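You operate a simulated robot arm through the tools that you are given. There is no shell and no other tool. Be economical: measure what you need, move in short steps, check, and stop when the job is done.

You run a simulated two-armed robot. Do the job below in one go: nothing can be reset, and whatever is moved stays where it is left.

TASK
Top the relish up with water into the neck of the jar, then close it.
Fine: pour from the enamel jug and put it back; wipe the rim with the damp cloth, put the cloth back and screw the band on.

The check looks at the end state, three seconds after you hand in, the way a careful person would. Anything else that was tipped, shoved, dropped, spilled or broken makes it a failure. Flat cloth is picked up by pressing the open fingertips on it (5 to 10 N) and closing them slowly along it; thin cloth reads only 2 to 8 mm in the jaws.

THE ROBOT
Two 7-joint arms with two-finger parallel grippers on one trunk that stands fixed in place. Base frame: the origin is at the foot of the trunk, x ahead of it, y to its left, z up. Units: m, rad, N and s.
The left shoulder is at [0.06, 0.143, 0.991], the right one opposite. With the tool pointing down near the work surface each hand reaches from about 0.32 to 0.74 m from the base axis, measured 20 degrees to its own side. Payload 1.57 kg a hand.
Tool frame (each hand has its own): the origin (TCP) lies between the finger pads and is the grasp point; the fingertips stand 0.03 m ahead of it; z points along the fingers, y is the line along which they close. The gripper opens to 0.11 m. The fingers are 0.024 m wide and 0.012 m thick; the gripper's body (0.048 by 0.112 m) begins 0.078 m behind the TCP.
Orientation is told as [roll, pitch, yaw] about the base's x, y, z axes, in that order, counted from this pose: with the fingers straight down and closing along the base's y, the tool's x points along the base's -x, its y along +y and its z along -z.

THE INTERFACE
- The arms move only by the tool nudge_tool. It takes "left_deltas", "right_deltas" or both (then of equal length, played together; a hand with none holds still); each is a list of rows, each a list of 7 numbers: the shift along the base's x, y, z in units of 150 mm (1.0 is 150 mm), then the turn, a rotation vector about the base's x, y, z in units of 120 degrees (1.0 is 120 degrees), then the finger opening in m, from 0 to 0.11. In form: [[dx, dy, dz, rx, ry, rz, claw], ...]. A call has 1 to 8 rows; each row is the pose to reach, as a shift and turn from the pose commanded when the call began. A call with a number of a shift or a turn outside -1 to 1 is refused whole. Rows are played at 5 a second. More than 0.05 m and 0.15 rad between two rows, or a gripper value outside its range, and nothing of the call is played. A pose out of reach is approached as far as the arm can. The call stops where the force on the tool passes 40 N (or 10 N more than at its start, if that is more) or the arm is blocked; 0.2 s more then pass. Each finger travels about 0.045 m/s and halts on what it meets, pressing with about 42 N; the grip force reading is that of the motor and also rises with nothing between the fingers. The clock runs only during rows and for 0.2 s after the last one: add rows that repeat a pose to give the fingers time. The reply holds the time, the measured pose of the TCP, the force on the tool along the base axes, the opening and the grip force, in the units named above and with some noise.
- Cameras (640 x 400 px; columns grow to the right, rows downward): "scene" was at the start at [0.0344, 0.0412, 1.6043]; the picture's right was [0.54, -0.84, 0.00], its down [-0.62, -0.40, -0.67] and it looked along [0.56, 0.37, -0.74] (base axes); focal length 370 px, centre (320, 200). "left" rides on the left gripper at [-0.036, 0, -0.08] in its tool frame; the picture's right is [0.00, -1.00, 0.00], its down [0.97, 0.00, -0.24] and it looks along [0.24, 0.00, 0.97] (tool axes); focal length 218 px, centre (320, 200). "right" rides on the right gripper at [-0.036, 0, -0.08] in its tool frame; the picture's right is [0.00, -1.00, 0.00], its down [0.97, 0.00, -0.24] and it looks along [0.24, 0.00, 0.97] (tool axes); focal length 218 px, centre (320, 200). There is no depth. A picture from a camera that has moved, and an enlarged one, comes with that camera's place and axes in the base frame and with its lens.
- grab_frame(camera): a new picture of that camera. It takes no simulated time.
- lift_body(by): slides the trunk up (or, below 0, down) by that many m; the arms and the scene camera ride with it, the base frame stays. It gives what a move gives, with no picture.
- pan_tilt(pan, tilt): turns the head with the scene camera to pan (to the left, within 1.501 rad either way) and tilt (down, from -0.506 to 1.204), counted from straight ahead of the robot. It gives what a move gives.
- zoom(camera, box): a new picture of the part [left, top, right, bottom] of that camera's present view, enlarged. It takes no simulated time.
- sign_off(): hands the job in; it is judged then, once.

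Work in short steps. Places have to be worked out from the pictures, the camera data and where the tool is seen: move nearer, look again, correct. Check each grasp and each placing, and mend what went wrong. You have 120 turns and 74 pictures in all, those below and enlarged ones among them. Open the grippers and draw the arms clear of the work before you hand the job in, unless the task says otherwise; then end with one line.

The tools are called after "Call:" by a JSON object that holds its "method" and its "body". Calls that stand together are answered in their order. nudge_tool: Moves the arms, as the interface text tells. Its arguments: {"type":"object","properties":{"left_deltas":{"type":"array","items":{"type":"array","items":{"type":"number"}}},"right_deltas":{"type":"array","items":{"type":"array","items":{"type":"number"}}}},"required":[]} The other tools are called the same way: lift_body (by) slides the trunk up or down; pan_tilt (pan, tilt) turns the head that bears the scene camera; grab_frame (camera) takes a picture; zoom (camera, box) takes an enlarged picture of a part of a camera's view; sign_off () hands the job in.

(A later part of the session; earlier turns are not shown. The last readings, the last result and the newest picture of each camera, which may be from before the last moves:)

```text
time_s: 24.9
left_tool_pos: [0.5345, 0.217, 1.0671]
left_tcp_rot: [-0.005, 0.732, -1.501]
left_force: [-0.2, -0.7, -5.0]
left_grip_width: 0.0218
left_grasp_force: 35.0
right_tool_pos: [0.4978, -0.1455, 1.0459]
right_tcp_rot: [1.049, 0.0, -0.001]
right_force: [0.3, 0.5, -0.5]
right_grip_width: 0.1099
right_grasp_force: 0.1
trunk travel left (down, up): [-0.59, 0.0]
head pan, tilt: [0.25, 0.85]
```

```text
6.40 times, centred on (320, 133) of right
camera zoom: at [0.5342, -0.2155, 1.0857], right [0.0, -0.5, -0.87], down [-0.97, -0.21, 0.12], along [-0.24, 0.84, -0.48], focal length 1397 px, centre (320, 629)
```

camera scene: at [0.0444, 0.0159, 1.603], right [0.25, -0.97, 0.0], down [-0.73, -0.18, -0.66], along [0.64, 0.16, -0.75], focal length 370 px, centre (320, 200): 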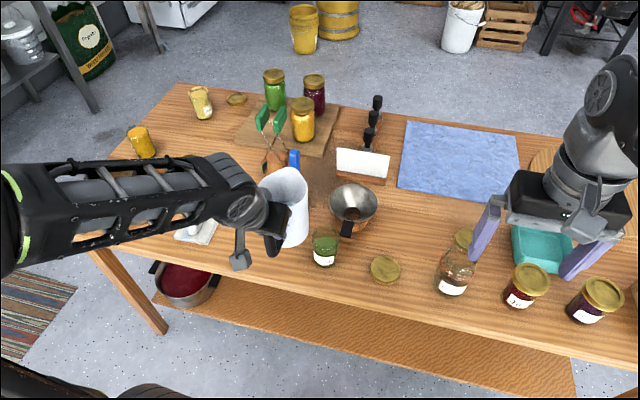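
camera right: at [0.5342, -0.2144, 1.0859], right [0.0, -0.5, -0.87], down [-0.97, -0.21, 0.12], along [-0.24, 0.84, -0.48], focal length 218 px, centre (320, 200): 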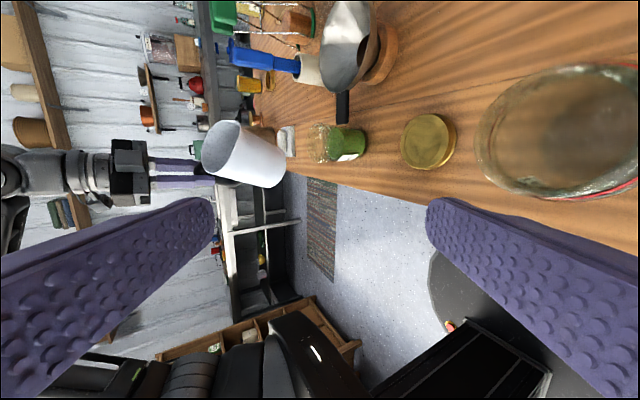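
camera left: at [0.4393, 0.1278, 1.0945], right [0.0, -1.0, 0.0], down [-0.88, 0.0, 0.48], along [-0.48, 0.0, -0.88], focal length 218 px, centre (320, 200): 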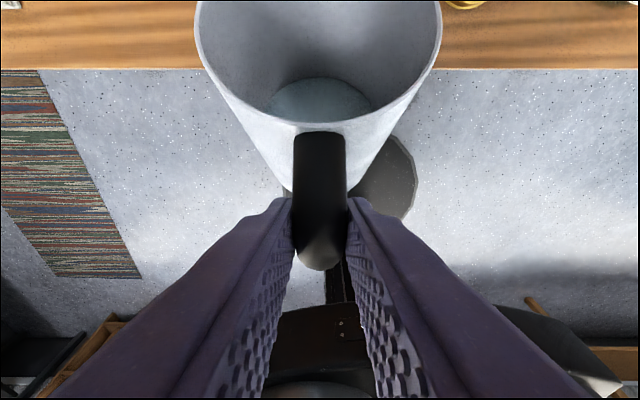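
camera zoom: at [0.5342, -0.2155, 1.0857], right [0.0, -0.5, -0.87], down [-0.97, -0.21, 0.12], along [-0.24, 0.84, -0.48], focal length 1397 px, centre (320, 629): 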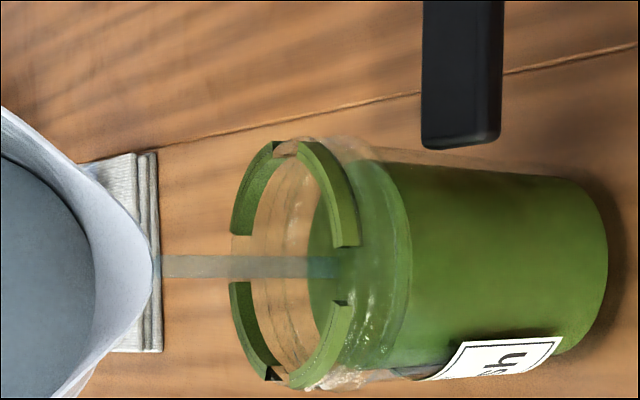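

It's flowing cleanly into the mouth and rising about 1 cm/s. I hold one beat and tilt back.

Call:
{"method": "nudge_tool", "body": {"left_deltas": [[0, 0, 0, 0, 0, 0, 0.0], [-0.003, 0.09, -0.05, -0.065, -0.004, 0, 0.0], [-0.006, 0.18, -0.08, -0.12, -0.008, 0, 0.0]]}}

Call:
{"method": "zoom", "body": {"camera": "right", "box": [270, 102, 370, 164]}}

Call:
{"method": "zoom", "body": {"camera": "scene", "box": [310, 220, 360, 270]}}

```text
time_s: 25.8
left_tool_pos: [0.5332, 0.2467, 1.0541]
left_tcp_rot: [-0.005, 0.476, -1.503]
left_force: [-0.3, 0.2, -4.9]
left_grip_width: 0.0218
left_grasp_force: 34.7
right_tool_pos: [0.4991, -0.1452, 1.0466]
right_tcp_rot: [1.05, 0.001, -0.004]
right_force: [0.7, -0.4, -1.2]
right_grip_width: 0.1101
right_grasp_force: 0.1
trunk travel left (down, up): [-0.59, 0.0]
head pan, tilt: [0.25, 0.85]
```

```text
6.40 times, centred on (320, 133) of right
camera zoom: at [0.5341, -0.2142, 1.086], right [0.0, -0.5, -0.87], down [-0.97, -0.21, 0.12], along [-0.24, 0.84, -0.48], focal length 1397 px, centre (320, 629)
```

zoom: 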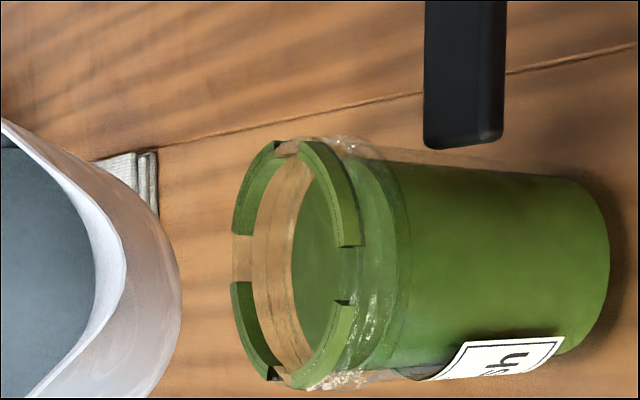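

```text
8.00 times, centred on (335, 245) of scene
camera zoom: at [0.0444, 0.0179, 1.603], right [0.25, -0.97, 0.0], down [-0.73, -0.19, -0.66], along [0.64, 0.16, -0.75], focal length 2961 px, centre (200, -160)
```

zoom: 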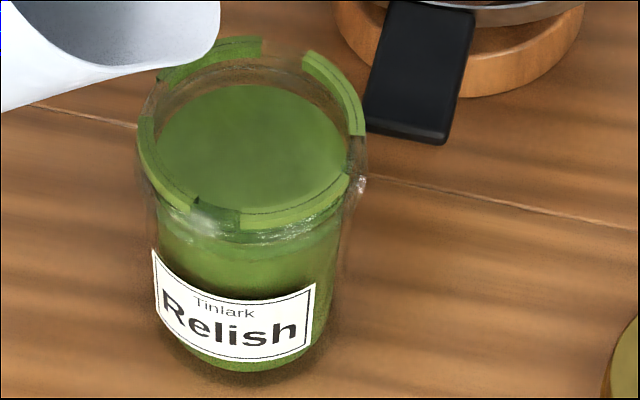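

The level is now about 17 mm below the rim, right around the neck's bead. One more quick tip of about 5 mm puts it clearly inside the neck.

Call:
{"method": "nudge_tool", "body": {"left_deltas": [[0.002, -0.09, 0.03, 0.055, 0.004, 0, 0.0], [0.006, -0.18, 0.08, 0.117, 0.008, 0, 0.0], [0.004, -0.1, 0.04, 0.06, 0.004, 0, 0.0], [0.0, 0.0, 0.0, 0.0, 0.0, 0, 0.0]]}}

Call:
{"method": "zoom", "body": {"camera": "right", "box": [270, 102, 370, 164]}}

```text
time_s: 26.8
left_tool_pos: [0.5341, 0.2454, 1.0545]
left_tcp_rot: [-0.005, 0.478, -1.505]
left_force: [-0.2, 0.7, -4.3]
left_grip_width: 0.0219
left_grasp_force: 34.5
right_tool_pos: [0.4979, -0.1457, 1.0459]
right_tcp_rot: [1.05, 0.0, -0.003]
right_force: [0.4, -0.1, -0.2]
right_grip_width: 0.1099
right_grasp_force: 0.0
trunk travel left (down, up): [-0.59, 0.0]
head pan, tilt: [0.25, 0.85]
```

```text
6.40 times, centred on (320, 133) of right
camera zoom: at [0.5341, -0.2143, 1.086], right [0.0, -0.5, -0.87], down [-0.97, -0.21, 0.12], along [-0.24, 0.84, -0.48], focal length 1397 px, centre (320, 629)
```

zoom: 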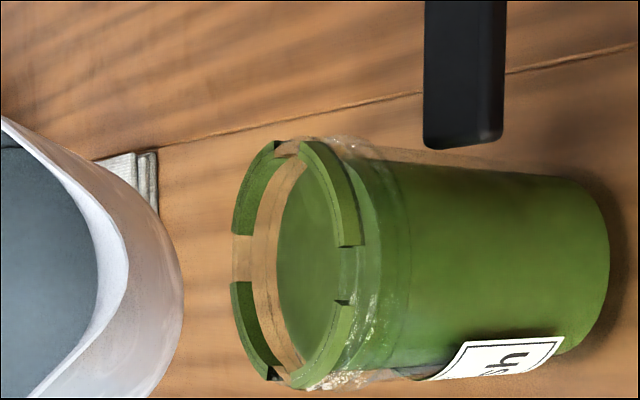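

Headspace is about 13 mm, so the level is in the neck and I stop pouring. I untilt and retreat left and up, then yaw back.

Call:
{"method": "nudge_tool", "body": {"left_deltas": [[0, 0.03, 0.05, -0.06, -0.004, 0, 0.0], [0.02, 0.08, 0.12, -0.12, -0.008, 0, 0.0], [0.03, 0.2, 0.2, -0.18, -0.012, 0, 0.0], [0.03, 0.3, 0.25, -0.2, -0.013, 0, 0.0], [0.0, 0.35, 0.3, -0.2, -0.013, 0, 0.0]]}}

Call:
{"method": "nudge_tool", "body": {"left_deltas": [[-0.06, 0, 0, 0, 0, 0.06, 0.0], [-0.14, 0, 0, 0, 0, 0.12, 0.0], [-0.22, 0, 0, 0, 0, 0.18, 0.0], [-0.3, 0, 0, 0, 0, 0.24, 0.0], [-0.38, 0, 0, 0, 0, 0.3, 0.0], [-0.46, 0, 0, 0, 0, 0.36, 0.0], [-0.54, 0, 0, 0, 0, 0.42, 0.0], [-0.54, 0, 0, 0, 0, 0.42, 0.0]]}}

```text
time_s: 27.9
left_tool_pos: [0.5328, 0.2995, 1.0998]
left_tcp_rot: [-0.006, 0.058, -1.503]
left_force: [-1.1, 0.1, -3.7]
left_grip_width: 0.0217
left_grasp_force: 35.3
right_tool_pos: [0.4983, -0.145, 1.0448]
right_tcp_rot: [1.049, -0.002, -0.001]
right_force: [-0.9, -1.3, 0.0]
right_grip_width: 0.11
right_grasp_force: 0.0
trunk travel left (down, up): [-0.59, 0.0]
head pan, tilt: [0.25, 0.85]
```

```text
time_s: 29.8
left_tool_pos: [0.4515, 0.2995, 1.0996]
left_tcp_rot: [-0.006, 0.06, -0.622]
left_force: [0.0, 0.3, -4.9]
left_grip_width: 0.0218
left_grasp_force: 34.8
right_tool_pos: [0.4992, -0.1458, 1.0456]
right_tcp_rot: [1.048, 0.001, -0.003]
right_force: [0.7, 0.2, 0.4]
right_grip_width: 0.1105
right_grasp_force: 0.1
trunk travel left (down, up): [-0.59, 0.0]
head pan, tilt: [0.25, 0.85]
```

I finish the yaw, keeping height.

Call:
{"method": "nudge_tool", "body": {"left_deltas": [[-0.03, 0.02, 0, 0, 0, 0.06, 0.0], [-0.06, 0.05, 0, 0, 0, 0.12, 0.0], [-0.09, 0.08, 0, 0, 0, 0.18, 0.0], [-0.1, 0.12, 0, 0, 0, 0.24, 0.0], [-0.1, 0.134, 0, 0, 0, 0.297, 0.0], [-0.1, 0.134, 0, 0, 0, 0.297, 0.0]]}}

Call:
{"method": "nudge_tool", "body": {"left_deltas": [[0.06, 0, 0, 0, -0.06, 0, 0.0], [0.12, 0, -0.1, 0, -0.12, 0, 0.0], [0.2, 0, -0.25, 0, -0.18, 0, 0.0], [0.28, 0, -0.4, 0, -0.237, 0, 0.0], [0.35, 0, -0.6, 0, -0.237, 0, 0.0], [0.35, 0, -0.8, 0, -0.237, 0, 0.0], [0.35, 0, -1.0, 0, -0.237, 0, 0.0], [0.35, 0, -1.0, 0, -0.237, 0, 0.0]]}}

Call:
{"method": "zoom", "body": {"camera": "scene", "box": [160, 150, 360, 275]}}

Call:
{"method": "grab_frame", "body": {"camera": "right"}}

```text
time_s: 31.1
left_tool_pos: [0.4385, 0.3176, 1.1003]
left_tcp_rot: [-0.004, 0.059, 0.001]
left_force: [-0.6, -0.1, -3.9]
left_grip_width: 0.0216
left_grasp_force: 34.5
right_tool_pos: [0.4992, -0.1452, 1.046]
right_tcp_rot: [1.049, 0.0, -0.003]
right_force: [-0.3, 0.1, -1.0]
right_grip_width: 0.11
right_grasp_force: 0.0
trunk travel left (down, up): [-0.59, 0.0]
head pan, tilt: [0.25, 0.85]
```

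```text
time_s: 33.0
left_tool_pos: [0.4917, 0.3185, 0.9486]
left_tcp_rot: [-0.005, -0.437, 0.0]
left_force: [-0.5, -0.7, -4.1]
left_grip_width: 0.0215
left_grasp_force: 34.2
right_tool_pos: [0.4987, -0.1454, 1.0464]
right_tcp_rot: [1.049, -0.002, -0.001]
right_force: [0.3, -0.9, 0.4]
right_grip_width: 0.11
right_grasp_force: 0.0
trunk travel left (down, up): [-0.59, 0.0]
head pan, tilt: [0.25, 0.85]
```

```text
3.20 times, centred on (260, 212) of scene
camera zoom: at [0.0438, 0.0175, 1.603], right [0.25, -0.97, 0.0], down [-0.73, -0.19, -0.66], along [0.64, 0.16, -0.75], focal length 1185 px, centre (512, 160)
```

zoom: 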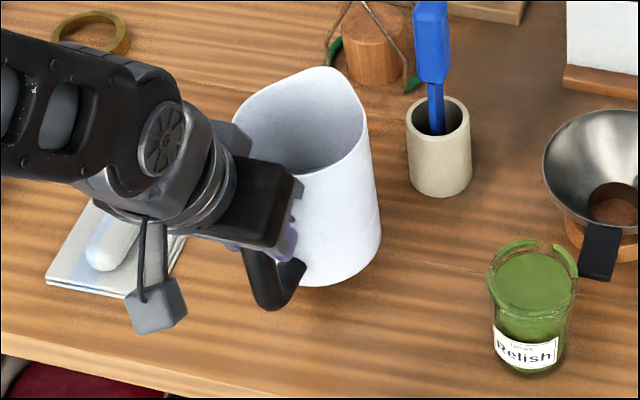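

```text
32 pictures are left
camera right: at [0.5338, -0.2144, 1.0862], right [0.0, -0.5, -0.87], down [-0.97, -0.21, 0.12], along [-0.24, 0.84, -0.48], focal length 218 px, centre (320, 200)
```

right: 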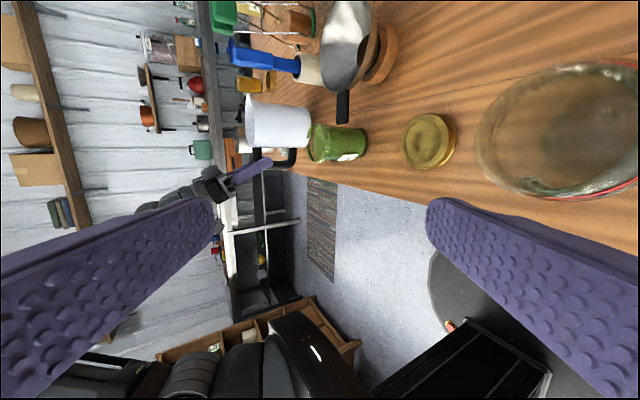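

The jug is above its spot and upright. I lower it to just touch the table.

Call:
{"method": "nudge_tool", "body": {"left_deltas": [[-0.015, 0.006, -0.12, 0, 0, 0, 0.0], [-0.015, 0.006, -0.24, 0, 0, 0, 0.0], [-0.015, 0.006, -0.34, 0, 0, 0, 0.0], [-0.015, 0.006, -0.39, 0, 0, 0, 0.0], [-0.015, 0.006, -0.415, 0, 0, 0, 0.0], [-0.015, 0.006, -0.425, 0, 0, 0, 0.0], [-0.015, 0.006, -0.432, 0, 0, 0, 0.0]]}}

```text
time_s: 34.5
left_tool_pos: [0.4873, 0.3193, 0.8867]
left_tcp_rot: [-0.006, -0.438, -0.002]
left_force: [-12.5, 0.2, 25.3]
left_grip_width: 0.022
left_grasp_force: 34.6
right_tool_pos: [0.4975, -0.1459, 1.0473]
right_tcp_rot: [1.048, -0.004, -0.003]
right_force: [-0.4, -0.4, 0.5]
right_grip_width: 0.11
right_grasp_force: 0.1
trunk travel left (down, up): [-0.59, 0.0]
head pan, tilt: [0.25, 0.85]
```

It's firmly in contact, so I ease up slightly and open the fingers in small steps.

Call:
{"method": "nudge_tool", "body": {"left_deltas": [[0.0, 0, 0.012, 0, 0, 0, 0.0], [0.0, 0, 0.018, 0, 0, 0, 0.01], [0.0, 0, 0.018, 0, 0, 0, 0.024], [0.0, 0, 0.018, 0, 0, 0, 0.03], [0.0, 0, 0.018, 0, 0, 0, 0.045], [0.0, 0, 0.018, 0, 0, 0, 0.06], [0.0, 0, 0.018, 0, 0, 0, 0.075]]}}

Call:
{"method": "grab_frame", "body": {"camera": "right"}}

```text
time_s: 36.1
left_tool_pos: [0.4878, 0.319, 0.8877]
left_tcp_rot: [-0.006, -0.438, -0.002]
left_force: [0.0, 0.0, 0.6]
left_grip_width: 0.0751
left_grasp_force: 0.1
right_tool_pos: [0.4978, -0.1454, 1.0455]
right_tcp_rot: [1.049, -0.001, -0.003]
right_force: [0.2, 0.0, 0.2]
right_grip_width: 0.1099
right_grasp_force: 0.0
trunk travel left (down, up): [-0.59, 0.0]
head pan, tilt: [0.25, 0.85]
```

```text
31 pictures are left
camera right: at [0.5339, -0.2145, 1.0861], right [0.0, -0.5, -0.87], down [-0.97, -0.21, 0.12], along [-0.24, 0.84, -0.48], focal length 218 px, centre (320, 200)
```

right: 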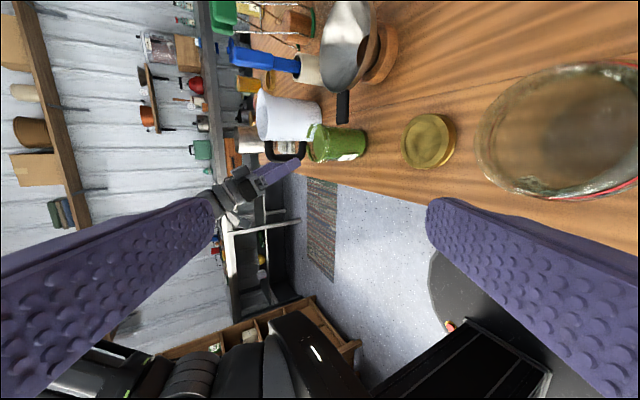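

The jug is released and standing. I retreat the hand back and up, straighten it to point down and move above the cloth.

Call:
{"method": "nudge_tool", "body": {"left_deltas": [[-0.08, 0, 0.16, 0, 0, 0, 0.08], [-0.16, 0, 0.32, 0, 0, 0, 0.08], [-0.24, 0, 0.48, 0, 0, 0, 0.08], [-0.24, 0, 0.7, 0, 0, 0, 0.09], [-0.2, 0.1, 0.9, 0, 0.05, 0, 0.1], [-0.1, 0.3, 1.0, 0, 0.11, 0, 0.1], [0.0, 0.5, 1.0, 0, 0.17, 0, 0.1], [0.1, 0.7, 1.0, 0, 0.209, 0, 0.1]]}}

Call:
{"method": "nudge_tool", "body": {"left_deltas": [[0.1, 0.1, 0, 0, 0, 0, 0.08], [0.2, 0.25, 0, 0, 0, 0, 0.07], [0.3, 0.42, -0.1, 0, 0, 0, 0.065], [0.3, 0.42, -0.3, 0, 0, 0, 0.065], [0.3, 0.42, -0.3, 0, 0, 0, 0.065]]}}

Call:
{"method": "grab_frame", "body": {"camera": "left"}}

```text
time_s: 38.0
left_tool_pos: [0.5032, 0.4246, 1.036]
left_tcp_rot: [-0.007, 0.002, 0.0]
left_force: [0.4, 0.3, 0.9]
left_grip_width: 0.0999
left_grasp_force: 0.0
right_tool_pos: [0.4979, -0.1449, 1.0458]
right_tcp_rot: [1.049, -0.001, -0.002]
right_force: [0.1, 0.5, -0.3]
right_grip_width: 0.1102
right_grasp_force: 0.0
trunk travel left (down, up): [-0.59, 0.0]
head pan, tilt: [0.25, 0.85]
```

```text
time_s: 39.1
left_tool_pos: [0.5503, 0.4869, 0.9926]
left_tcp_rot: [-0.005, -0.001, 0.0]
left_force: [0.0, 0.0, 0.5]
left_grip_width: 0.0651
left_grasp_force: 0.0
right_tool_pos: [0.4988, -0.1454, 1.0459]
right_tcp_rot: [1.05, 0.0, -0.001]
right_force: [-0.4, -0.3, -0.1]
right_grip_width: 0.1101
right_grasp_force: 0.0
trunk travel left (down, up): [-0.59, 0.0]
head pan, tilt: [0.25, 0.85]
```

```text
30 pictures are left
camera left: at [0.5853, 0.4875, 1.0729], right [0.0, -1.0, 0.01], down [-0.97, 0.0, 0.24], along [-0.24, -0.01, -0.97], focal length 218 px, centre (320, 200)
```

left: 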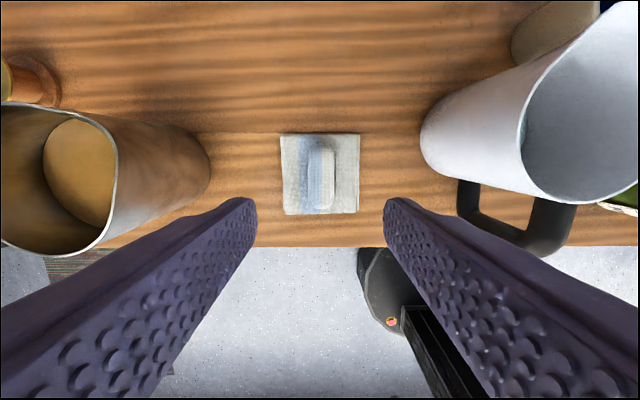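

The cloth's rolled grip is dead centre at (0.55, 0.486), running along x. I descend until the tips are just above the folded base.

Call:
{"method": "nudge_tool", "body": {"left_deltas": [[0, 0, -0.25, 0, 0, 0, 0.06], [0, 0, -0.5, 0, 0, 0, 0.055], [0, 0, -0.75, 0, 0, 0, 0.055], [0, 0, -0.9, 0, 0, 0, 0.055], [0, 0, -0.97, 0, 0, 0, 0.055], [0, 0, -0.97, 0, 0, 0, 0.055]]}}

Call:
{"method": "grab_frame", "body": {"camera": "left"}}

```text
time_s: 40.5
left_tool_pos: [0.5482, 0.4872, 0.8476]
left_tcp_rot: [-0.005, -0.001, -0.001]
left_force: [0.4, 0.3, 1.1]
left_grip_width: 0.0549
left_grasp_force: 0.1
right_tool_pos: [0.4993, -0.146, 1.0454]
right_tcp_rot: [1.049, 0.001, -0.003]
right_force: [0.5, 0.5, 0.4]
right_grip_width: 0.1098
right_grasp_force: 0.1
trunk travel left (down, up): [-0.59, 0.0]
head pan, tilt: [0.25, 0.85]
```

```text
29 pictures are left
camera left: at [0.5849, 0.4876, 0.9276], right [0.0, -1.0, 0.01], down [-0.97, 0.0, 0.24], along [-0.24, -0.01, -0.97], focal length 218 px, centre (320, 200)
```

left: 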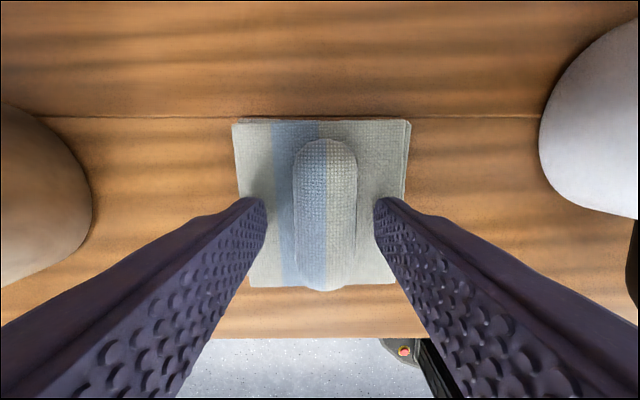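

It's straddled well. I lower 3 mm and close slowly.

Call:
{"method": "nudge_tool", "body": {"left_deltas": [[0, 0, -0.02, 0, 0, 0, 0.05], [0, 0, -0.02, 0, 0, 0, 0.04], [0, 0, -0.02, 0, 0, 0, 0.03], [0, 0, -0.02, 0, 0, 0, 0.02], [0, 0, -0.02, 0, 0, 0, 0.01], [0, 0, -0.02, 0, 0, 0, 0.0], [0, 0, -0.02, 0, 0, 0, 0.0]]}}

Call:
{"method": "nudge_tool", "body": {"left_deltas": [[0, 0, 0.1, 0, 0, 0, 0.0], [0, 0, 0.3, 0, 0, 0, 0.0], [0, 0, 0.6, 0, 0, 0, 0.0], [0, 0, 0.9, 0, 0, 0, 0.0], [0, 0, 0.9, 0, 0, 0, 0.0]]}}

Call:
{"method": "grab_frame", "body": {"camera": "right"}}

```text
time_s: 42.1
left_tool_pos: [0.5488, 0.4872, 0.8451]
left_tcp_rot: [-0.005, -0.001, -0.003]
left_force: [-0.4, -0.4, 1.5]
left_grip_width: 0.0286
left_grasp_force: 39.1
right_tool_pos: [0.4975, -0.1454, 1.046]
right_tcp_rot: [1.049, 0.0, -0.002]
right_force: [0.1, -0.4, -0.5]
right_grip_width: 0.1098
right_grasp_force: 0.1
trunk travel left (down, up): [-0.59, 0.0]
head pan, tilt: [0.25, 0.85]
```

```text
time_s: 43.4
left_tool_pos: [0.5481, 0.4878, 0.9783]
left_tcp_rot: [-0.004, -0.001, -0.002]
left_force: [0.5, 0.8, -0.6]
left_grip_width: 0.0289
left_grasp_force: 38.1
right_tool_pos: [0.4995, -0.1446, 1.0456]
right_tcp_rot: [1.048, 0.0, -0.002]
right_force: [0.5, 0.3, -0.1]
right_grip_width: 0.1102
right_grasp_force: 0.1
trunk travel left (down, up): [-0.59, 0.0]
head pan, tilt: [0.25, 0.85]
```

```text
28 pictures are left
camera right: at [0.5343, -0.2142, 1.0859], right [0.0, -0.5, -0.87], down [-0.97, -0.21, 0.12], along [-0.24, 0.84, -0.48], focal length 218 px, centre (320, 200)
```

right: 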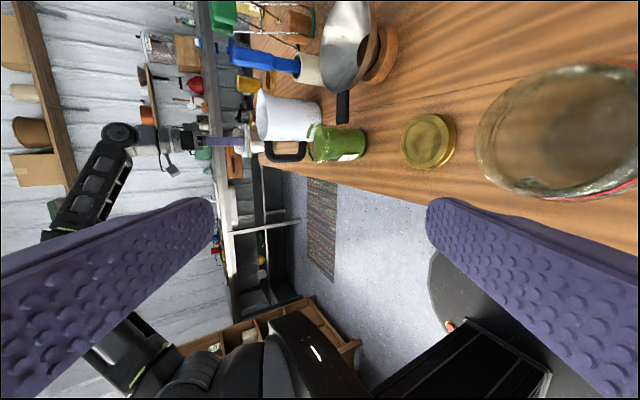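

The cloth is held (29 mm). I raise it over the jug's height and carry it to the jar in steps.

Call:
{"method": "nudge_tool", "body": {"left_deltas": [[0, 0, 0.2, 0, 0, 0, 0.0], [0, 0, 0.45, 0, 0, 0, 0.0], [0, -0.15, 0.6, 0, 0, 0, 0.0], [0, -0.35, 0.6, 0, 0, 0, 0.0], [0, -0.6, 0.6, 0, 0, 0, 0.0], [0, -0.8, 0.6, 0, 0, 0, 0.0], [0, -1, 0.6, 0, 0, 0, 0.0]]}}

Call:
{"method": "nudge_tool", "body": {"left_deltas": [[0, -0.25, 0, 0, 0, 0, 0.0], [0, -0.5, 0, 0, 0, 0, 0.0], [0, -0.75, 0, 0, 0, 0, 0.0], [0, -1, 0, 0, 0, 0, 0.0], [-0.03, -1, 0, 0, 0, 0, 0.0]]}}

Call:
{"method": "nudge_tool", "body": {"left_deltas": [[0, -0.2, 0, 0, 0, 0, 0.0], [0, -0.41, 0, 0, 0, 0, 0.0], [0, -0.41, -0.25, 0, 0, 0, 0.0], [0, -0.41, -0.4, 0, 0, 0, 0.0], [0, -0.41, -0.5, 0, 0, 0, 0.0], [0, -0.41, -0.5, 0, 0, 0, 0.0]]}}

Call:
{"method": "zoom", "body": {"camera": "right", "box": [190, 60, 410, 200]}}

Call:
{"method": "grab_frame", "body": {"camera": "left"}}

```text
time_s: 45.0
left_tool_pos: [0.5475, 0.337, 1.0693]
left_tcp_rot: [-0.005, -0.001, -0.001]
left_force: [0.3, 0.4, -0.9]
left_grip_width: 0.0289
left_grasp_force: 38.3
right_tool_pos: [0.4989, -0.1453, 1.046]
right_tcp_rot: [1.049, -0.001, -0.003]
right_force: [-0.6, 0.1, -0.7]
right_grip_width: 0.1102
right_grasp_force: 0.2
trunk travel left (down, up): [-0.59, 0.0]
head pan, tilt: [0.25, 0.85]
```

```text
time_s: 46.1
left_tool_pos: [0.5431, 0.1881, 1.069]
left_tcp_rot: [-0.006, 0.002, 0.001]
left_force: [0.1, 0.0, 0.8]
left_grip_width: 0.0287
left_grasp_force: 38.3
right_tool_pos: [0.4981, -0.1458, 1.0453]
right_tcp_rot: [1.049, -0.002, -0.003]
right_force: [0.0, -0.5, -0.3]
right_grip_width: 0.1097
right_grasp_force: 0.0
trunk travel left (down, up): [-0.59, 0.0]
head pan, tilt: [0.25, 0.85]
```

```text
time_s: 47.5
left_tool_pos: [0.5433, 0.1263, 0.9949]
left_tcp_rot: [-0.006, 0.0, -0.001]
left_force: [0.2, 0.2, 0.5]
left_grip_width: 0.0287
left_grasp_force: 38.5
right_tool_pos: [0.4996, -0.1448, 1.0457]
right_tcp_rot: [1.049, 0.0, -0.005]
right_force: [0.0, 0.8, -0.2]
right_grip_width: 0.1103
right_grasp_force: 0.1
trunk travel left (down, up): [-0.59, 0.0]
head pan, tilt: [0.25, 0.85]
```

```text
2.86 times, centred on (300, 130) of right
camera zoom: at [0.5338, -0.2146, 1.0861], right [0.0, -0.5, -0.87], down [-0.97, -0.21, 0.12], along [-0.24, 0.84, -0.48], focal length 624 px, centre (377, 400)
```

zoom: 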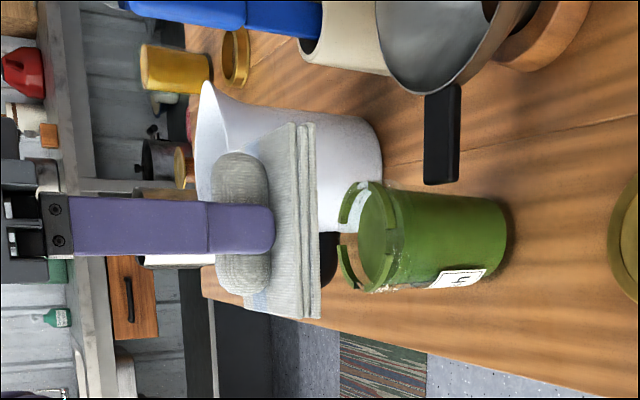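

```text
26 pictures are left
camera left: at [0.5801, 0.1258, 1.0743], right [0.0, -1.0, 0.01], down [-0.97, 0.0, 0.24], along [-0.24, -0.01, -0.97], focal length 218 px, centre (320, 200)
```

left: 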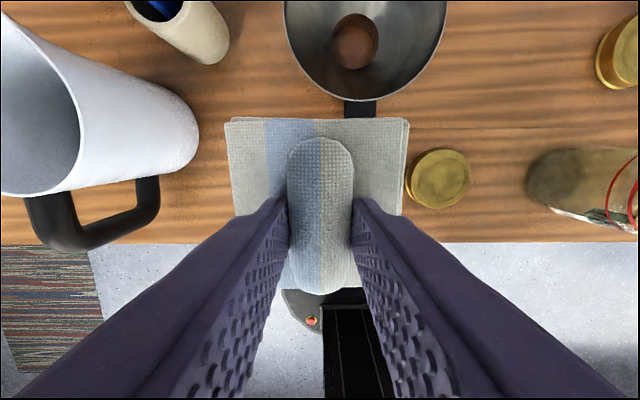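

The cloth hangs flat over the jar. I lower it gently to contact.

Call:
{"method": "nudge_tool", "body": {"left_deltas": [[-0.015, 0, -0.1, 0, 0, 0, 0.0], [-0.015, 0, -0.2, 0, 0, 0, 0.0], [-0.015, 0, -0.26, 0, 0, 0, 0.0], [-0.015, 0, -0.28, 0, 0, 0, 0.0], [-0.015, 0, -0.28, 0, 0, 0, 0.0]]}}

```text
time_s: 48.8
left_tool_pos: [0.5409, 0.1261, 0.952]
left_tcp_rot: [-0.005, -0.001, -0.001]
left_force: [0.6, -0.5, -0.3]
left_grip_width: 0.0286
left_grasp_force: 38.3
right_tool_pos: [0.4989, -0.1459, 1.0457]
right_tcp_rot: [1.047, -0.001, -0.002]
right_force: [-0.1, -0.1, -0.1]
right_grip_width: 0.11
right_grasp_force: 0.0
trunk travel left (down, up): [-0.59, 0.0]
head pan, tilt: [0.25, 0.85]
```

No contact yet, so I go down in 1.5 mm steps.

Call:
{"method": "nudge_tool", "body": {"left_deltas": [[0, 0, -0.01, 0, 0, 0, 0.0], [0, 0, -0.02, 0, 0, 0, 0.0], [0, 0, -0.03, 0, 0, 0, 0.0], [0, 0, -0.03, 0, 0, 0, 0.0]]}}

```text
time_s: 49.8
left_tool_pos: [0.5417, 0.1264, 0.9471]
left_tcp_rot: [-0.005, 0.0, -0.003]
left_force: [0.1, 0.1, -0.3]
left_grip_width: 0.029
left_grasp_force: 38.4
right_tool_pos: [0.4984, -0.1457, 1.0454]
right_tcp_rot: [1.049, 0.0, -0.004]
right_force: [-0.2, -1.0, -0.4]
right_grip_width: 0.1102
right_grasp_force: 0.0
trunk travel left (down, up): [-0.59, 0.0]
head pan, tilt: [0.25, 0.85]
```

Call:
{"method": "nudge_tool", "body": {"left_deltas": [[0, 0, -0.01, 0, 0, 0, 0.0], [0, 0, -0.02, 0, 0, 0, 0.0], [0, 0, -0.025, 0, 0, 0, 0.0], [0, 0, -0.025, 0, 0, 0, 0.0]]}}

Call:
{"method": "zoom", "body": {"camera": "right", "box": [260, 90, 380, 170]}}

```text
time_s: 50.8
left_tool_pos: [0.5407, 0.1257, 0.9436]
left_tcp_rot: [-0.005, 0.002, -0.004]
left_force: [-0.5, -0.4, -0.2]
left_grip_width: 0.0288
left_grasp_force: 38.7
right_tool_pos: [0.4984, -0.1456, 1.0461]
right_tcp_rot: [1.049, 0.0, -0.002]
right_force: [0.1, -0.5, -0.3]
right_grip_width: 0.1101
right_grasp_force: 0.1
trunk travel left (down, up): [-0.59, 0.0]
head pan, tilt: [0.25, 0.85]
```

```text
5.00 times, centred on (320, 130) of right
camera zoom: at [0.534, -0.2145, 1.086], right [0.0, -0.5, -0.87], down [-0.97, -0.21, 0.12], along [-0.24, 0.84, -0.48], focal length 1091 px, centre (320, 550)
```

zoom: 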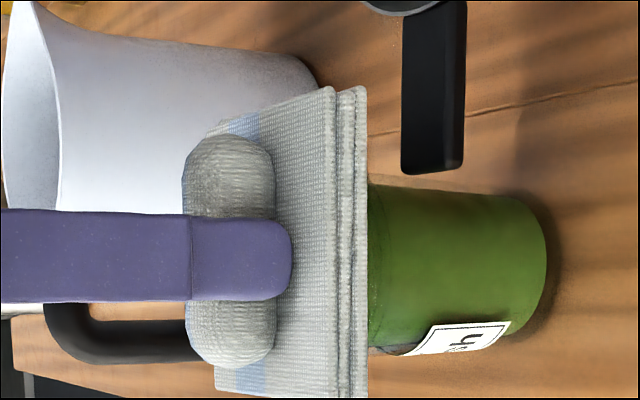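

No force yet at an estimated bottom of 0.899, so the rim must be a bit lower than I judged. I continue in fine steps.

Call:
{"method": "nudge_tool", "body": {"left_deltas": [[0, 0, -0.008, 0, 0, 0, 0.0], [0, 0, -0.016, 0, 0, 0, 0.0], [0, 0, -0.022, 0, 0, 0, 0.0], [0, 0, -0.022, 0, 0, 0, 0.0]]}}

```text
time_s: 51.8
left_tool_pos: [0.5408, 0.126, 0.9422]
left_tcp_rot: [-0.005, -0.002, -0.003]
left_force: [1.0, 2.3, 17.2]
left_grip_width: 0.0288
left_grasp_force: 38.6
right_tool_pos: [0.4975, -0.1455, 1.0466]
right_tcp_rot: [1.048, 0.0, -0.004]
right_force: [-0.9, -0.4, -0.6]
right_grip_width: 0.1099
right_grasp_force: 0.0
trunk travel left (down, up): [-0.59, 0.0]
head pan, tilt: [0.25, 0.85]
```

Contact at 17 N. I ease to about 8 N and wipe with small circles plus twists.

Call:
{"method": "nudge_tool", "body": {"left_deltas": [[0, 0, 0.008, 0, 0, 0.0, 0.0], [0.06, 0, 0.008, 0, 0, 0.06, 0.0], [0.06, 0.06, 0.008, 0, 0, 0.12, 0.0], [0, 0.08, 0.008, 0, 0, 0.18, 0.0], [-0.06, 0.06, 0.008, 0, 0, 0.12, 0.0], [-0.08, 0, 0.008, 0, 0, 0.06, 0.0], [-0.06, -0.06, 0.008, 0, 0, 0.0, 0.0], [0, -0.08, 0.008, 0, 0, -0.06, 0.0]]}}

Call:
{"method": "nudge_tool", "body": {"left_deltas": [[0.06, 0.02, 0, 0, 0, -0.06, 0.0], [0.08, 0.08, 0, 0, 0, -0.12, 0.0], [0.06, 0.14, 0, 0, 0, -0.06, 0.0], [0, 0.16, 0, 0, 0, 0.0, 0.0], [-0.06, 0.14, 0, 0, 0, 0.06, 0.0], [-0.08, 0.08, 0, 0, 0, 0.12, 0.0], [0.0, 0.08, 0, 0, 0, 0.1, 0.0], [0.0, 0.08, 0.0, 0, 0, 0.06, 0.0]]}}

```text
time_s: 53.5
left_tool_pos: [0.5391, 0.1127, 0.9421]
left_tcp_rot: [-0.007, 0.002, -0.128]
left_force: [-5.7, 1.3, 14.0]
left_grip_width: 0.0289
left_grasp_force: 38.5
right_tool_pos: [0.4969, -0.1452, 1.046]
right_tcp_rot: [1.049, -0.003, -0.004]
right_force: [0.0, -0.2, 0.1]
right_grip_width: 0.1098
right_grasp_force: 0.1
trunk travel left (down, up): [-0.59, 0.0]
head pan, tilt: [0.25, 0.85]
```

```text
time_s: 55.4
left_tool_pos: [0.5401, 0.127, 0.9425]
left_tcp_rot: [-0.006, 0.0, -0.001]
left_force: [-3.5, 2.2, 9.1]
left_grip_width: 0.0289
left_grasp_force: 38.6
right_tool_pos: [0.4986, -0.1444, 1.0467]
right_tcp_rot: [1.049, -0.001, -0.001]
right_force: [-0.5, -0.3, -0.1]
right_grip_width: 0.1099
right_grasp_force: 0.1
trunk travel left (down, up): [-0.59, 0.0]
head pan, tilt: [0.25, 0.85]
```

I lift and check the rim and that the jar stayed put.

Call:
{"method": "nudge_tool", "body": {"left_deltas": [[0, 0, 0.1, 0, 0, 0, 0.0], [0, 0, 0.35, 0, 0, 0, 0.0], [0, 0, 0.6, 0, 0, 0, 0.0], [0, 0.15, 0.8, 0, 0, 0, 0.0], [0, 0.4, 0.84, 0, 0, 0, 0.0], [0, 0.4, 0.84, 0, 0, 0, 0.0]]}}

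Call:
{"method": "zoom", "body": {"camera": "right", "box": [270, 90, 400, 170]}}

```text
time_s: 56.8
left_tool_pos: [0.541, 0.1842, 1.0689]
left_tcp_rot: [-0.005, 0.002, -0.002]
left_force: [-0.6, -0.3, -0.6]
left_grip_width: 0.0287
left_grasp_force: 38.8
right_tool_pos: [0.4991, -0.1457, 1.0452]
right_tcp_rot: [1.049, 0.001, -0.004]
right_force: [-0.2, 0.3, 0.1]
right_grip_width: 0.1101
right_grasp_force: 0.2
trunk travel left (down, up): [-0.59, 0.0]
head pan, tilt: [0.25, 0.85]
```

```text
4.92 times, centred on (335, 130) of right
camera zoom: at [0.534, -0.215, 1.0859], right [0.0, -0.5, -0.87], down [-0.97, -0.21, 0.12], along [-0.24, 0.84, -0.48], focal length 1074 px, centre (246, 545)
```

zoom: 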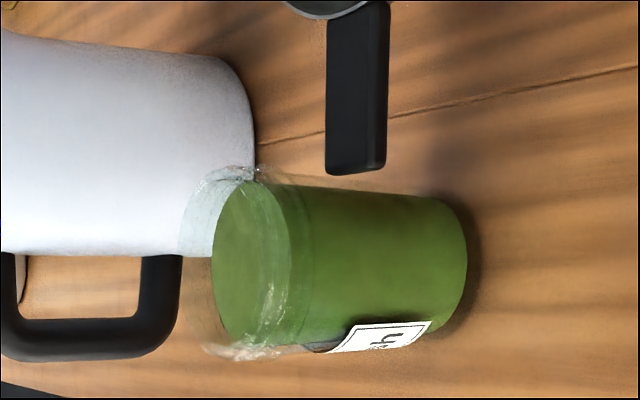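

The rim is clean and the jar unmoved. I carry the cloth back to its spot.

Call:
{"method": "nudge_tool", "body": {"left_deltas": [[0, 0.25, 0, 0, 0, 0, 0.0], [0, 0.5, 0, 0, 0, 0, 0.0], [0.02, 0.75, 0, 0, 0, 0, 0.0], [0.05, 1, 0, 0, 0, 0, 0.0]]}}

Call:
{"method": "nudge_tool", "body": {"left_deltas": [[0, 0.25, 0, 0, 0, 0, 0.0], [0, 0.5, 0, 0, 0, 0, 0.0], [0, 0.75, 0, 0, 0, 0, 0.0], [0, 1, -0.1, 0, 0, 0, 0.0], [0, 1, -0.4, 0, 0, 0, 0.0], [0, 1, -0.7, 0, 0, 0, 0.0], [0, 1, -1, 0, 0, 0, 0.0], [0, 1, -1, 0, 0, 0, 0.0]]}}

```text
time_s: 57.8
left_tool_pos: [0.5487, 0.336, 1.0682]
left_tcp_rot: [-0.008, 0.002, -0.002]
left_force: [0.2, -0.5, -1.1]
left_grip_width: 0.0286
left_grasp_force: 38.4
right_tool_pos: [0.499, -0.1448, 1.0466]
right_tcp_rot: [1.05, 0.0, -0.001]
right_force: [-0.2, 0.1, 0.2]
right_grip_width: 0.11
right_grasp_force: 0.1
trunk travel left (down, up): [-0.59, 0.0]
head pan, tilt: [0.25, 0.85]
```

```text
time_s: 59.5
left_tool_pos: [0.5496, 0.4861, 0.9178]
left_tcp_rot: [-0.004, 0.001, -0.002]
left_force: [-1.0, 0.2, -0.9]
left_grip_width: 0.0289
left_grasp_force: 38.1
right_tool_pos: [0.4981, -0.1454, 1.0454]
right_tcp_rot: [1.049, -0.001, -0.004]
right_force: [-0.5, -0.4, -0.5]
right_grip_width: 0.1099
right_grasp_force: 0.1
trunk travel left (down, up): [-0.59, 0.0]
head pan, tilt: [0.25, 0.85]
```

I lower the cloth onto the table and release.

Call:
{"method": "nudge_tool", "body": {"left_deltas": [[0, 0.005, -0.2, 0, 0, 0, 0.0], [0, 0.005, -0.38, 0, 0, 0, 0.0], [0, 0.005, -0.45, 0, 0, 0, 0.0], [0, 0.005, -0.48, 0, 0, 0, 0.0], [0, 0.005, -0.485, 0, 0, 0, 0.0]]}}

Call:
{"method": "nudge_tool", "body": {"left_deltas": [[0, 0, 0, 0, 0, 0, 0.02], [0, 0, 0, 0, 0, 0, 0.03], [0, 0, 0, 0, 0, 0, 0.04], [0, 0, 0, 0, 0, 0, 0.05], [0, 0, 0, 0, 0, 0, 0.055], [0, 0, 0.1, 0, 0, 0, 0.06], [0, 0, 0.4, 0, 0, 0, 0.06], [0, 0, 0.7, 0, 0, 0, 0.06]]}}

Call:
{"method": "grab_frame", "body": {"camera": "left"}}

```text
time_s: 60.8
left_tool_pos: [0.5488, 0.4868, 0.8449]
left_tcp_rot: [-0.006, 0.001, 0.0]
left_force: [-0.4, -0.8, -0.4]
left_grip_width: 0.0287
left_grasp_force: 38.8
right_tool_pos: [0.4991, -0.1439, 1.0457]
right_tcp_rot: [1.049, 0.0, -0.001]
right_force: [0.0, 0.1, 0.0]
right_grip_width: 0.1103
right_grasp_force: 0.1
trunk travel left (down, up): [-0.59, 0.0]
head pan, tilt: [0.25, 0.85]
```

```text
time_s: 62.5
left_tool_pos: [0.5485, 0.4854, 0.9512]
left_tcp_rot: [-0.005, -0.001, 0.002]
left_force: [1.0, -0.4, 0.0]
left_grip_width: 0.0599
left_grasp_force: 0.0
right_tool_pos: [0.4978, -0.1453, 1.0467]
right_tcp_rot: [1.049, -0.002, -0.004]
right_force: [0.6, 0.1, -0.4]
right_grip_width: 0.1102
right_grasp_force: 0.2
trunk travel left (down, up): [-0.59, 0.0]
head pan, tilt: [0.25, 0.85]
```

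```text
23 pictures are left
camera left: at [0.5854, 0.4858, 1.0306], right [0.0, -1.0, 0.01], down [-0.97, 0.0, 0.24], along [-0.24, -0.01, -0.97], focal length 218 px, centre (320, 200)
```

left: 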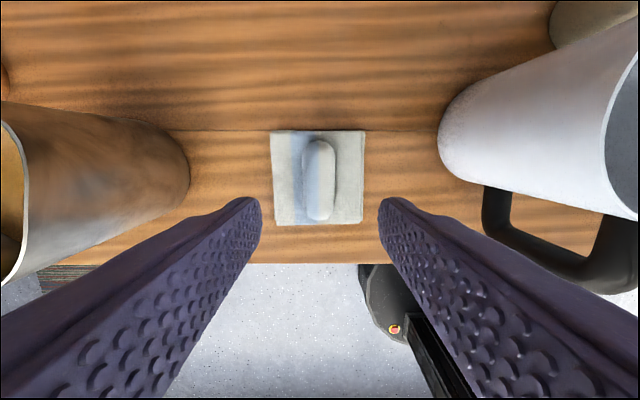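

The cloth is back in place. I retreat the left hand and bring the right hand upright above the band.

Call:
{"method": "nudge_tool", "body": {"left_deltas": [[0, 0, 0.2, 0, 0, 0, 0.07], [0, 0, 0.4, 0, 0, 0, 0.08], [-0.1, 0, 0.6, 0, 0, 0, 0.09], [-0.3, 0, 0.8, 0, 0, 0, 0.1], [-0.5, 0, 0.9, 0, 0, 0, 0.11], [-0.7, 0, 1.0, 0, 0, 0, 0.11], [-0.9, -0.1, 1.0, 0, 0, 0, 0.11], [-1.0, -0.1, 1.0, 0, 0, 0, 0.11]], "right_deltas": [[0, 0.1, 0.1, -0.063, 0, 0, 0.11], [0, 0.2, 0.2, -0.126, 0, 0, 0.11], [0.05, 0.3, 0.2, -0.189, 0, 0, 0.11], [0.1, 0.4, 0.1, -0.252, 0, 0, 0.11], [0.15, 0.5, 0, -0.315, 0, 0, 0.11], [0.2, 0.6, -0.1, -0.378, 0, 0, 0.11], [0.24, 0.72, -0.2, -0.441, 0, 0, 0.11], [0.24, 0.83, -0.3, -0.501, 0, 0, 0.11]]}}

Call:
{"method": "grab_frame", "body": {"camera": "right"}}

```text
time_s: 64.3
left_tool_pos: [0.3985, 0.4707, 1.0988]
left_tcp_rot: [-0.008, 0.0, -0.001]
left_force: [0.6, -0.8, -0.3]
left_grip_width: 0.1102
left_grasp_force: 0.0
right_tool_pos: [0.5352, -0.0199, 1.0017]
right_tcp_rot: [-0.003, -0.003, -0.001]
right_force: [-0.2, 0.7, 0.2]
right_grip_width: 0.11
right_grasp_force: 0.0
trunk travel left (down, up): [-0.59, 0.0]
head pan, tilt: [0.25, 0.85]
```

```text
22 pictures are left
camera right: at [0.5704, -0.0197, 1.0822], right [0.0, -1.0, 0.0], down [-0.97, 0.0, 0.24], along [-0.24, 0.0, -0.97], focal length 218 px, centre (320, 200)
```

right: 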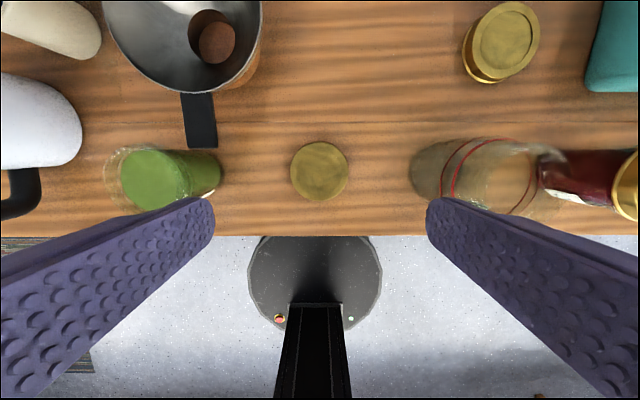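

The band is centred at (0.541, −0.02) and about 70 mm wide. I descend around it.

Call:
{"method": "nudge_tool", "body": {"right_deltas": [[0.02, 0, -0.25, 0, 0, 0, 0.1], [0.04, 0, -0.5, 0, 0, 0, 0.095], [0.04, 0, -0.75, 0, 0, 0, 0.095], [0.04, 0, -0.95, 0, 0, 0, 0.095], [0.04, 0, -0.95, 0, 0, 0, 0.095]]}}

Call:
{"method": "nudge_tool", "body": {"right_deltas": [[0, 0, -0.08, 0, 0, 0, 0.095], [0, 0, -0.165, 0, 0, 0, 0.095], [0, 0, -0.165, 0, 0, 0, 0.09]]}}

Call:
{"method": "grab_frame", "body": {"camera": "right"}}

```text
time_s: 65.5
left_tool_pos: [0.3985, 0.4718, 1.0999]
left_tcp_rot: [-0.005, 0.0, -0.003]
left_force: [0.4, 0.1, 0.3]
left_grip_width: 0.1101
left_grasp_force: 0.1
right_tool_pos: [0.5392, -0.0212, 0.8582]
right_tcp_rot: [0.001, -0.002, 0.0]
right_force: [0.8, -0.5, 0.3]
right_grip_width: 0.095
right_grasp_force: 0.1
trunk travel left (down, up): [-0.59, 0.0]
head pan, tilt: [0.25, 0.85]
```

```text
time_s: 66.3
left_tool_pos: [0.3983, 0.4706, 1.1009]
left_tcp_rot: [-0.005, 0.0, -0.001]
left_force: [-0.7, -0.3, 0.6]
left_grip_width: 0.1099
left_grasp_force: 0.0
right_tool_pos: [0.5399, -0.0208, 0.834]
right_tcp_rot: [0.0, -0.003, -0.001]
right_force: [0.4, 0.0, -0.1]
right_grip_width: 0.0899
right_grasp_force: 0.0
trunk travel left (down, up): [-0.59, 0.0]
head pan, tilt: [0.25, 0.85]
```

```text
21 pictures are left
camera right: at [0.576, -0.0209, 0.9142], right [0.0, -1.0, 0.0], down [-0.97, 0.0, 0.24], along [-0.24, 0.0, -0.97], focal length 218 px, centre (320, 200)
```

right: 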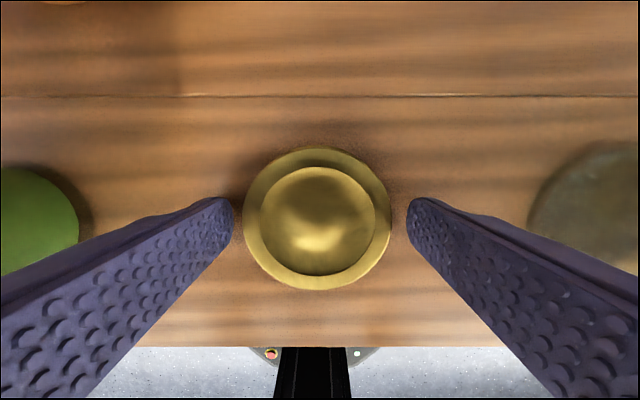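

I nudge 3 mm forward to centre on the band and close gently.

Call:
{"method": "nudge_tool", "body": {"right_deltas": [[0.02, 0.006, 0, 0, 0, 0, 0.085], [0.02, 0.006, 0, 0, 0, 0, 0.078], [0.02, 0.006, 0, 0, 0, 0, 0.07], [0.02, 0.006, 0, 0, 0, 0, 0.06], [0.02, 0.006, 0, 0, 0, 0, 0.055], [0.02, 0.006, 0, 0, 0, 0, 0.055]]}}

Call:
{"method": "nudge_tool", "body": {"right_deltas": [[0, 0, 0.1, 0, 0, 0, 0.055], [0, 0, 0.35, 0, 0, 0, 0.055], [0, 0, 0.65, 0, 0, 0, 0.055], [0, 0, 0.95, 0, 0, 0, 0.055], [0, 0, 0.95, 0, 0, 0, 0.055]]}}

Call:
{"method": "grab_frame", "body": {"camera": "right"}}

```text
time_s: 67.8
left_tool_pos: [0.3995, 0.4725, 1.1001]
left_tcp_rot: [-0.005, -0.001, -0.002]
left_force: [-0.3, 1.0, 0.8]
left_grip_width: 0.1102
left_grasp_force: 0.1
right_tool_pos: [0.5438, -0.0198, 0.834]
right_tcp_rot: [0.0, -0.004, 0.001]
right_force: [-0.9, 0.0, 1.6]
right_grip_width: 0.0718
right_grasp_force: 42.1
trunk travel left (down, up): [-0.59, 0.0]
head pan, tilt: [0.25, 0.85]
```

```text
time_s: 69.0
left_tool_pos: [0.3995, 0.4709, 1.0994]
left_tcp_rot: [-0.005, 0.0, -0.002]
left_force: [0.8, 0.1, 0.2]
left_grip_width: 0.1096
left_grasp_force: 0.0
right_tool_pos: [0.5448, -0.0203, 0.976]
right_tcp_rot: [-0.002, 0.0, 0.0]
right_force: [0.1, -0.4, -0.4]
right_grip_width: 0.0717
right_grasp_force: 41.6
trunk travel left (down, up): [-0.59, 0.0]
head pan, tilt: [0.25, 0.85]
```

```text
20 pictures are left
camera right: at [0.5798, -0.0193, 1.0563], right [0.0, -1.0, 0.0], down [-0.97, 0.0, 0.24], along [-0.24, 0.0, -0.97], focal length 218 px, centre (320, 200)
```

right: 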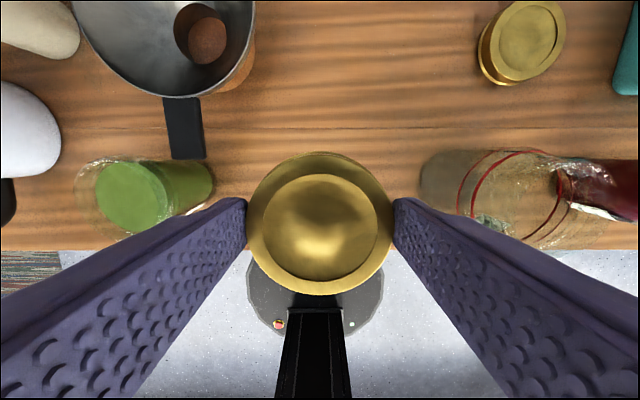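

The band is held squarely. To place it accurately, I bring the left camera directly above the jar for a precise mouth position.

Call:
{"method": "nudge_tool", "body": {"left_deltas": [[0.1, -0.2, 0.05, 0, 0, 0, 0.1], [0.2, -0.4, 0.1, 0, 0, 0, 0.08], [0.3, -0.6, 0.1, 0, 0, 0, 0.08], [0.35, -0.8, 0.1, 0, 0, 0, 0.08], [0.4, -1, 0.1, 0, 0, 0, 0.08]], "right_deltas": [[0, -0.05, 0, 0, 0, 0, 0.055], [0, -0.1, 0, 0, 0, 0, 0.055], [0, -0.2, 0, 0, 0, 0, 0.055], [0, -0.3, 0, 0, 0, 0, 0.055], [0, -0.3, 0, 0, 0, 0, 0.055]]}}

Call:
{"method": "nudge_tool", "body": {"left_deltas": [[0.1, -0.2, 0, 0, 0, 0, 0.08], [0.15, -0.45, 0, 0, 0, 0, 0.08], [0.2, -0.7, 0, 0, 0, 0, 0.08], [0.25, -0.9, 0, 0, 0, 0, 0.08], [0.25, -1, 0, 0, 0, 0, 0.08]]}}

Call:
{"method": "nudge_tool", "body": {"left_deltas": [[0.0, -0.15, 0, 0, 0, 0, 0.08], [0.0, -0.3, 0, 0, 0, 0, 0.08], [0.0, -0.3, 0, 0, 0, 0, 0.08]]}}

Call:
{"method": "zoom", "body": {"camera": "left", "box": [240, 120, 400, 220]}}

```text
time_s: 70.2
left_tool_pos: [0.46, 0.321, 1.1163]
left_tcp_rot: [-0.004, -0.002, 0.0]
left_force: [0.3, -0.5, 0.9]
left_grip_width: 0.0799
left_grasp_force: 0.0
right_tool_pos: [0.545, -0.0649, 0.9768]
right_tcp_rot: [0.0, -0.002, 0.001]
right_force: [0.4, -1.1, -0.5]
right_grip_width: 0.0717
right_grasp_force: 42.1
trunk travel left (down, up): [-0.59, 0.0]
head pan, tilt: [0.25, 0.85]
```

```text
time_s: 71.3
left_tool_pos: [0.4969, 0.1711, 1.1152]
left_tcp_rot: [-0.005, 0.0, -0.001]
left_force: [0.4, 1.0, -0.5]
left_grip_width: 0.0799
left_grasp_force: 0.1
right_tool_pos: [0.5427, -0.0644, 0.9771]
right_tcp_rot: [-0.001, -0.002, -0.001]
right_force: [0.6, 0.0, 0.4]
right_grip_width: 0.0719
right_grasp_force: 41.4
trunk travel left (down, up): [-0.59, 0.0]
head pan, tilt: [0.25, 0.85]
```

```text
time_s: 72.2
left_tool_pos: [0.4967, 0.1258, 1.1151]
left_tcp_rot: [-0.005, 0.0, -0.001]
left_force: [0.1, 0.4, -0.2]
left_grip_width: 0.0799
left_grasp_force: 0.1
right_tool_pos: [0.5442, -0.0647, 0.9765]
right_tcp_rot: [0.001, -0.002, -0.001]
right_force: [0.3, 0.6, -0.1]
right_grip_width: 0.0718
right_grasp_force: 41.8
trunk travel left (down, up): [-0.59, 0.0]
head pan, tilt: [0.25, 0.85]
```

```text
4.00 times, centred on (320, 170) of left
camera zoom: at [0.5331, 0.1261, 1.1947], right [0.0, -1.0, 0.01], down [-0.97, 0.0, 0.24], along [-0.24, -0.01, -0.97], focal length 873 px, centre (320, 320)
```

zoom: 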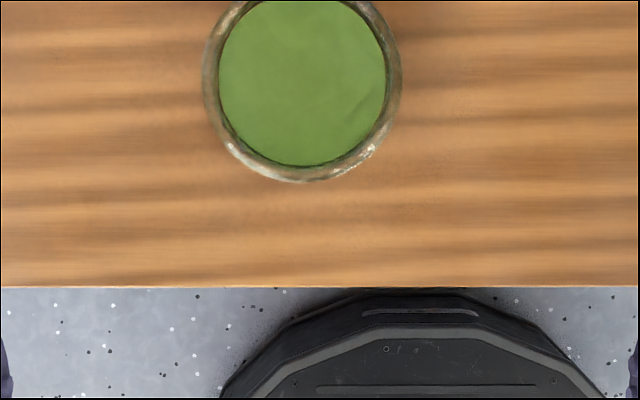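

The rim looks centred near (0.540, 0.130). I take one more crop holding the full circle to firm that up.

Call:
{"method": "zoom", "body": {"camera": "left", "box": [240, 90, 400, 190]}}

```text
4.00 times, centred on (320, 140) of left
camera zoom: at [0.5331, 0.1261, 1.1947], right [0.0, -1.0, 0.01], down [-0.97, 0.0, 0.24], along [-0.24, -0.01, -0.97], focal length 873 px, centre (320, 440)
```

zoom: 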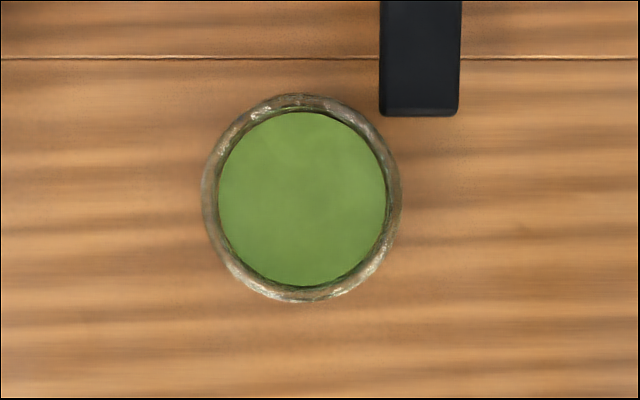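

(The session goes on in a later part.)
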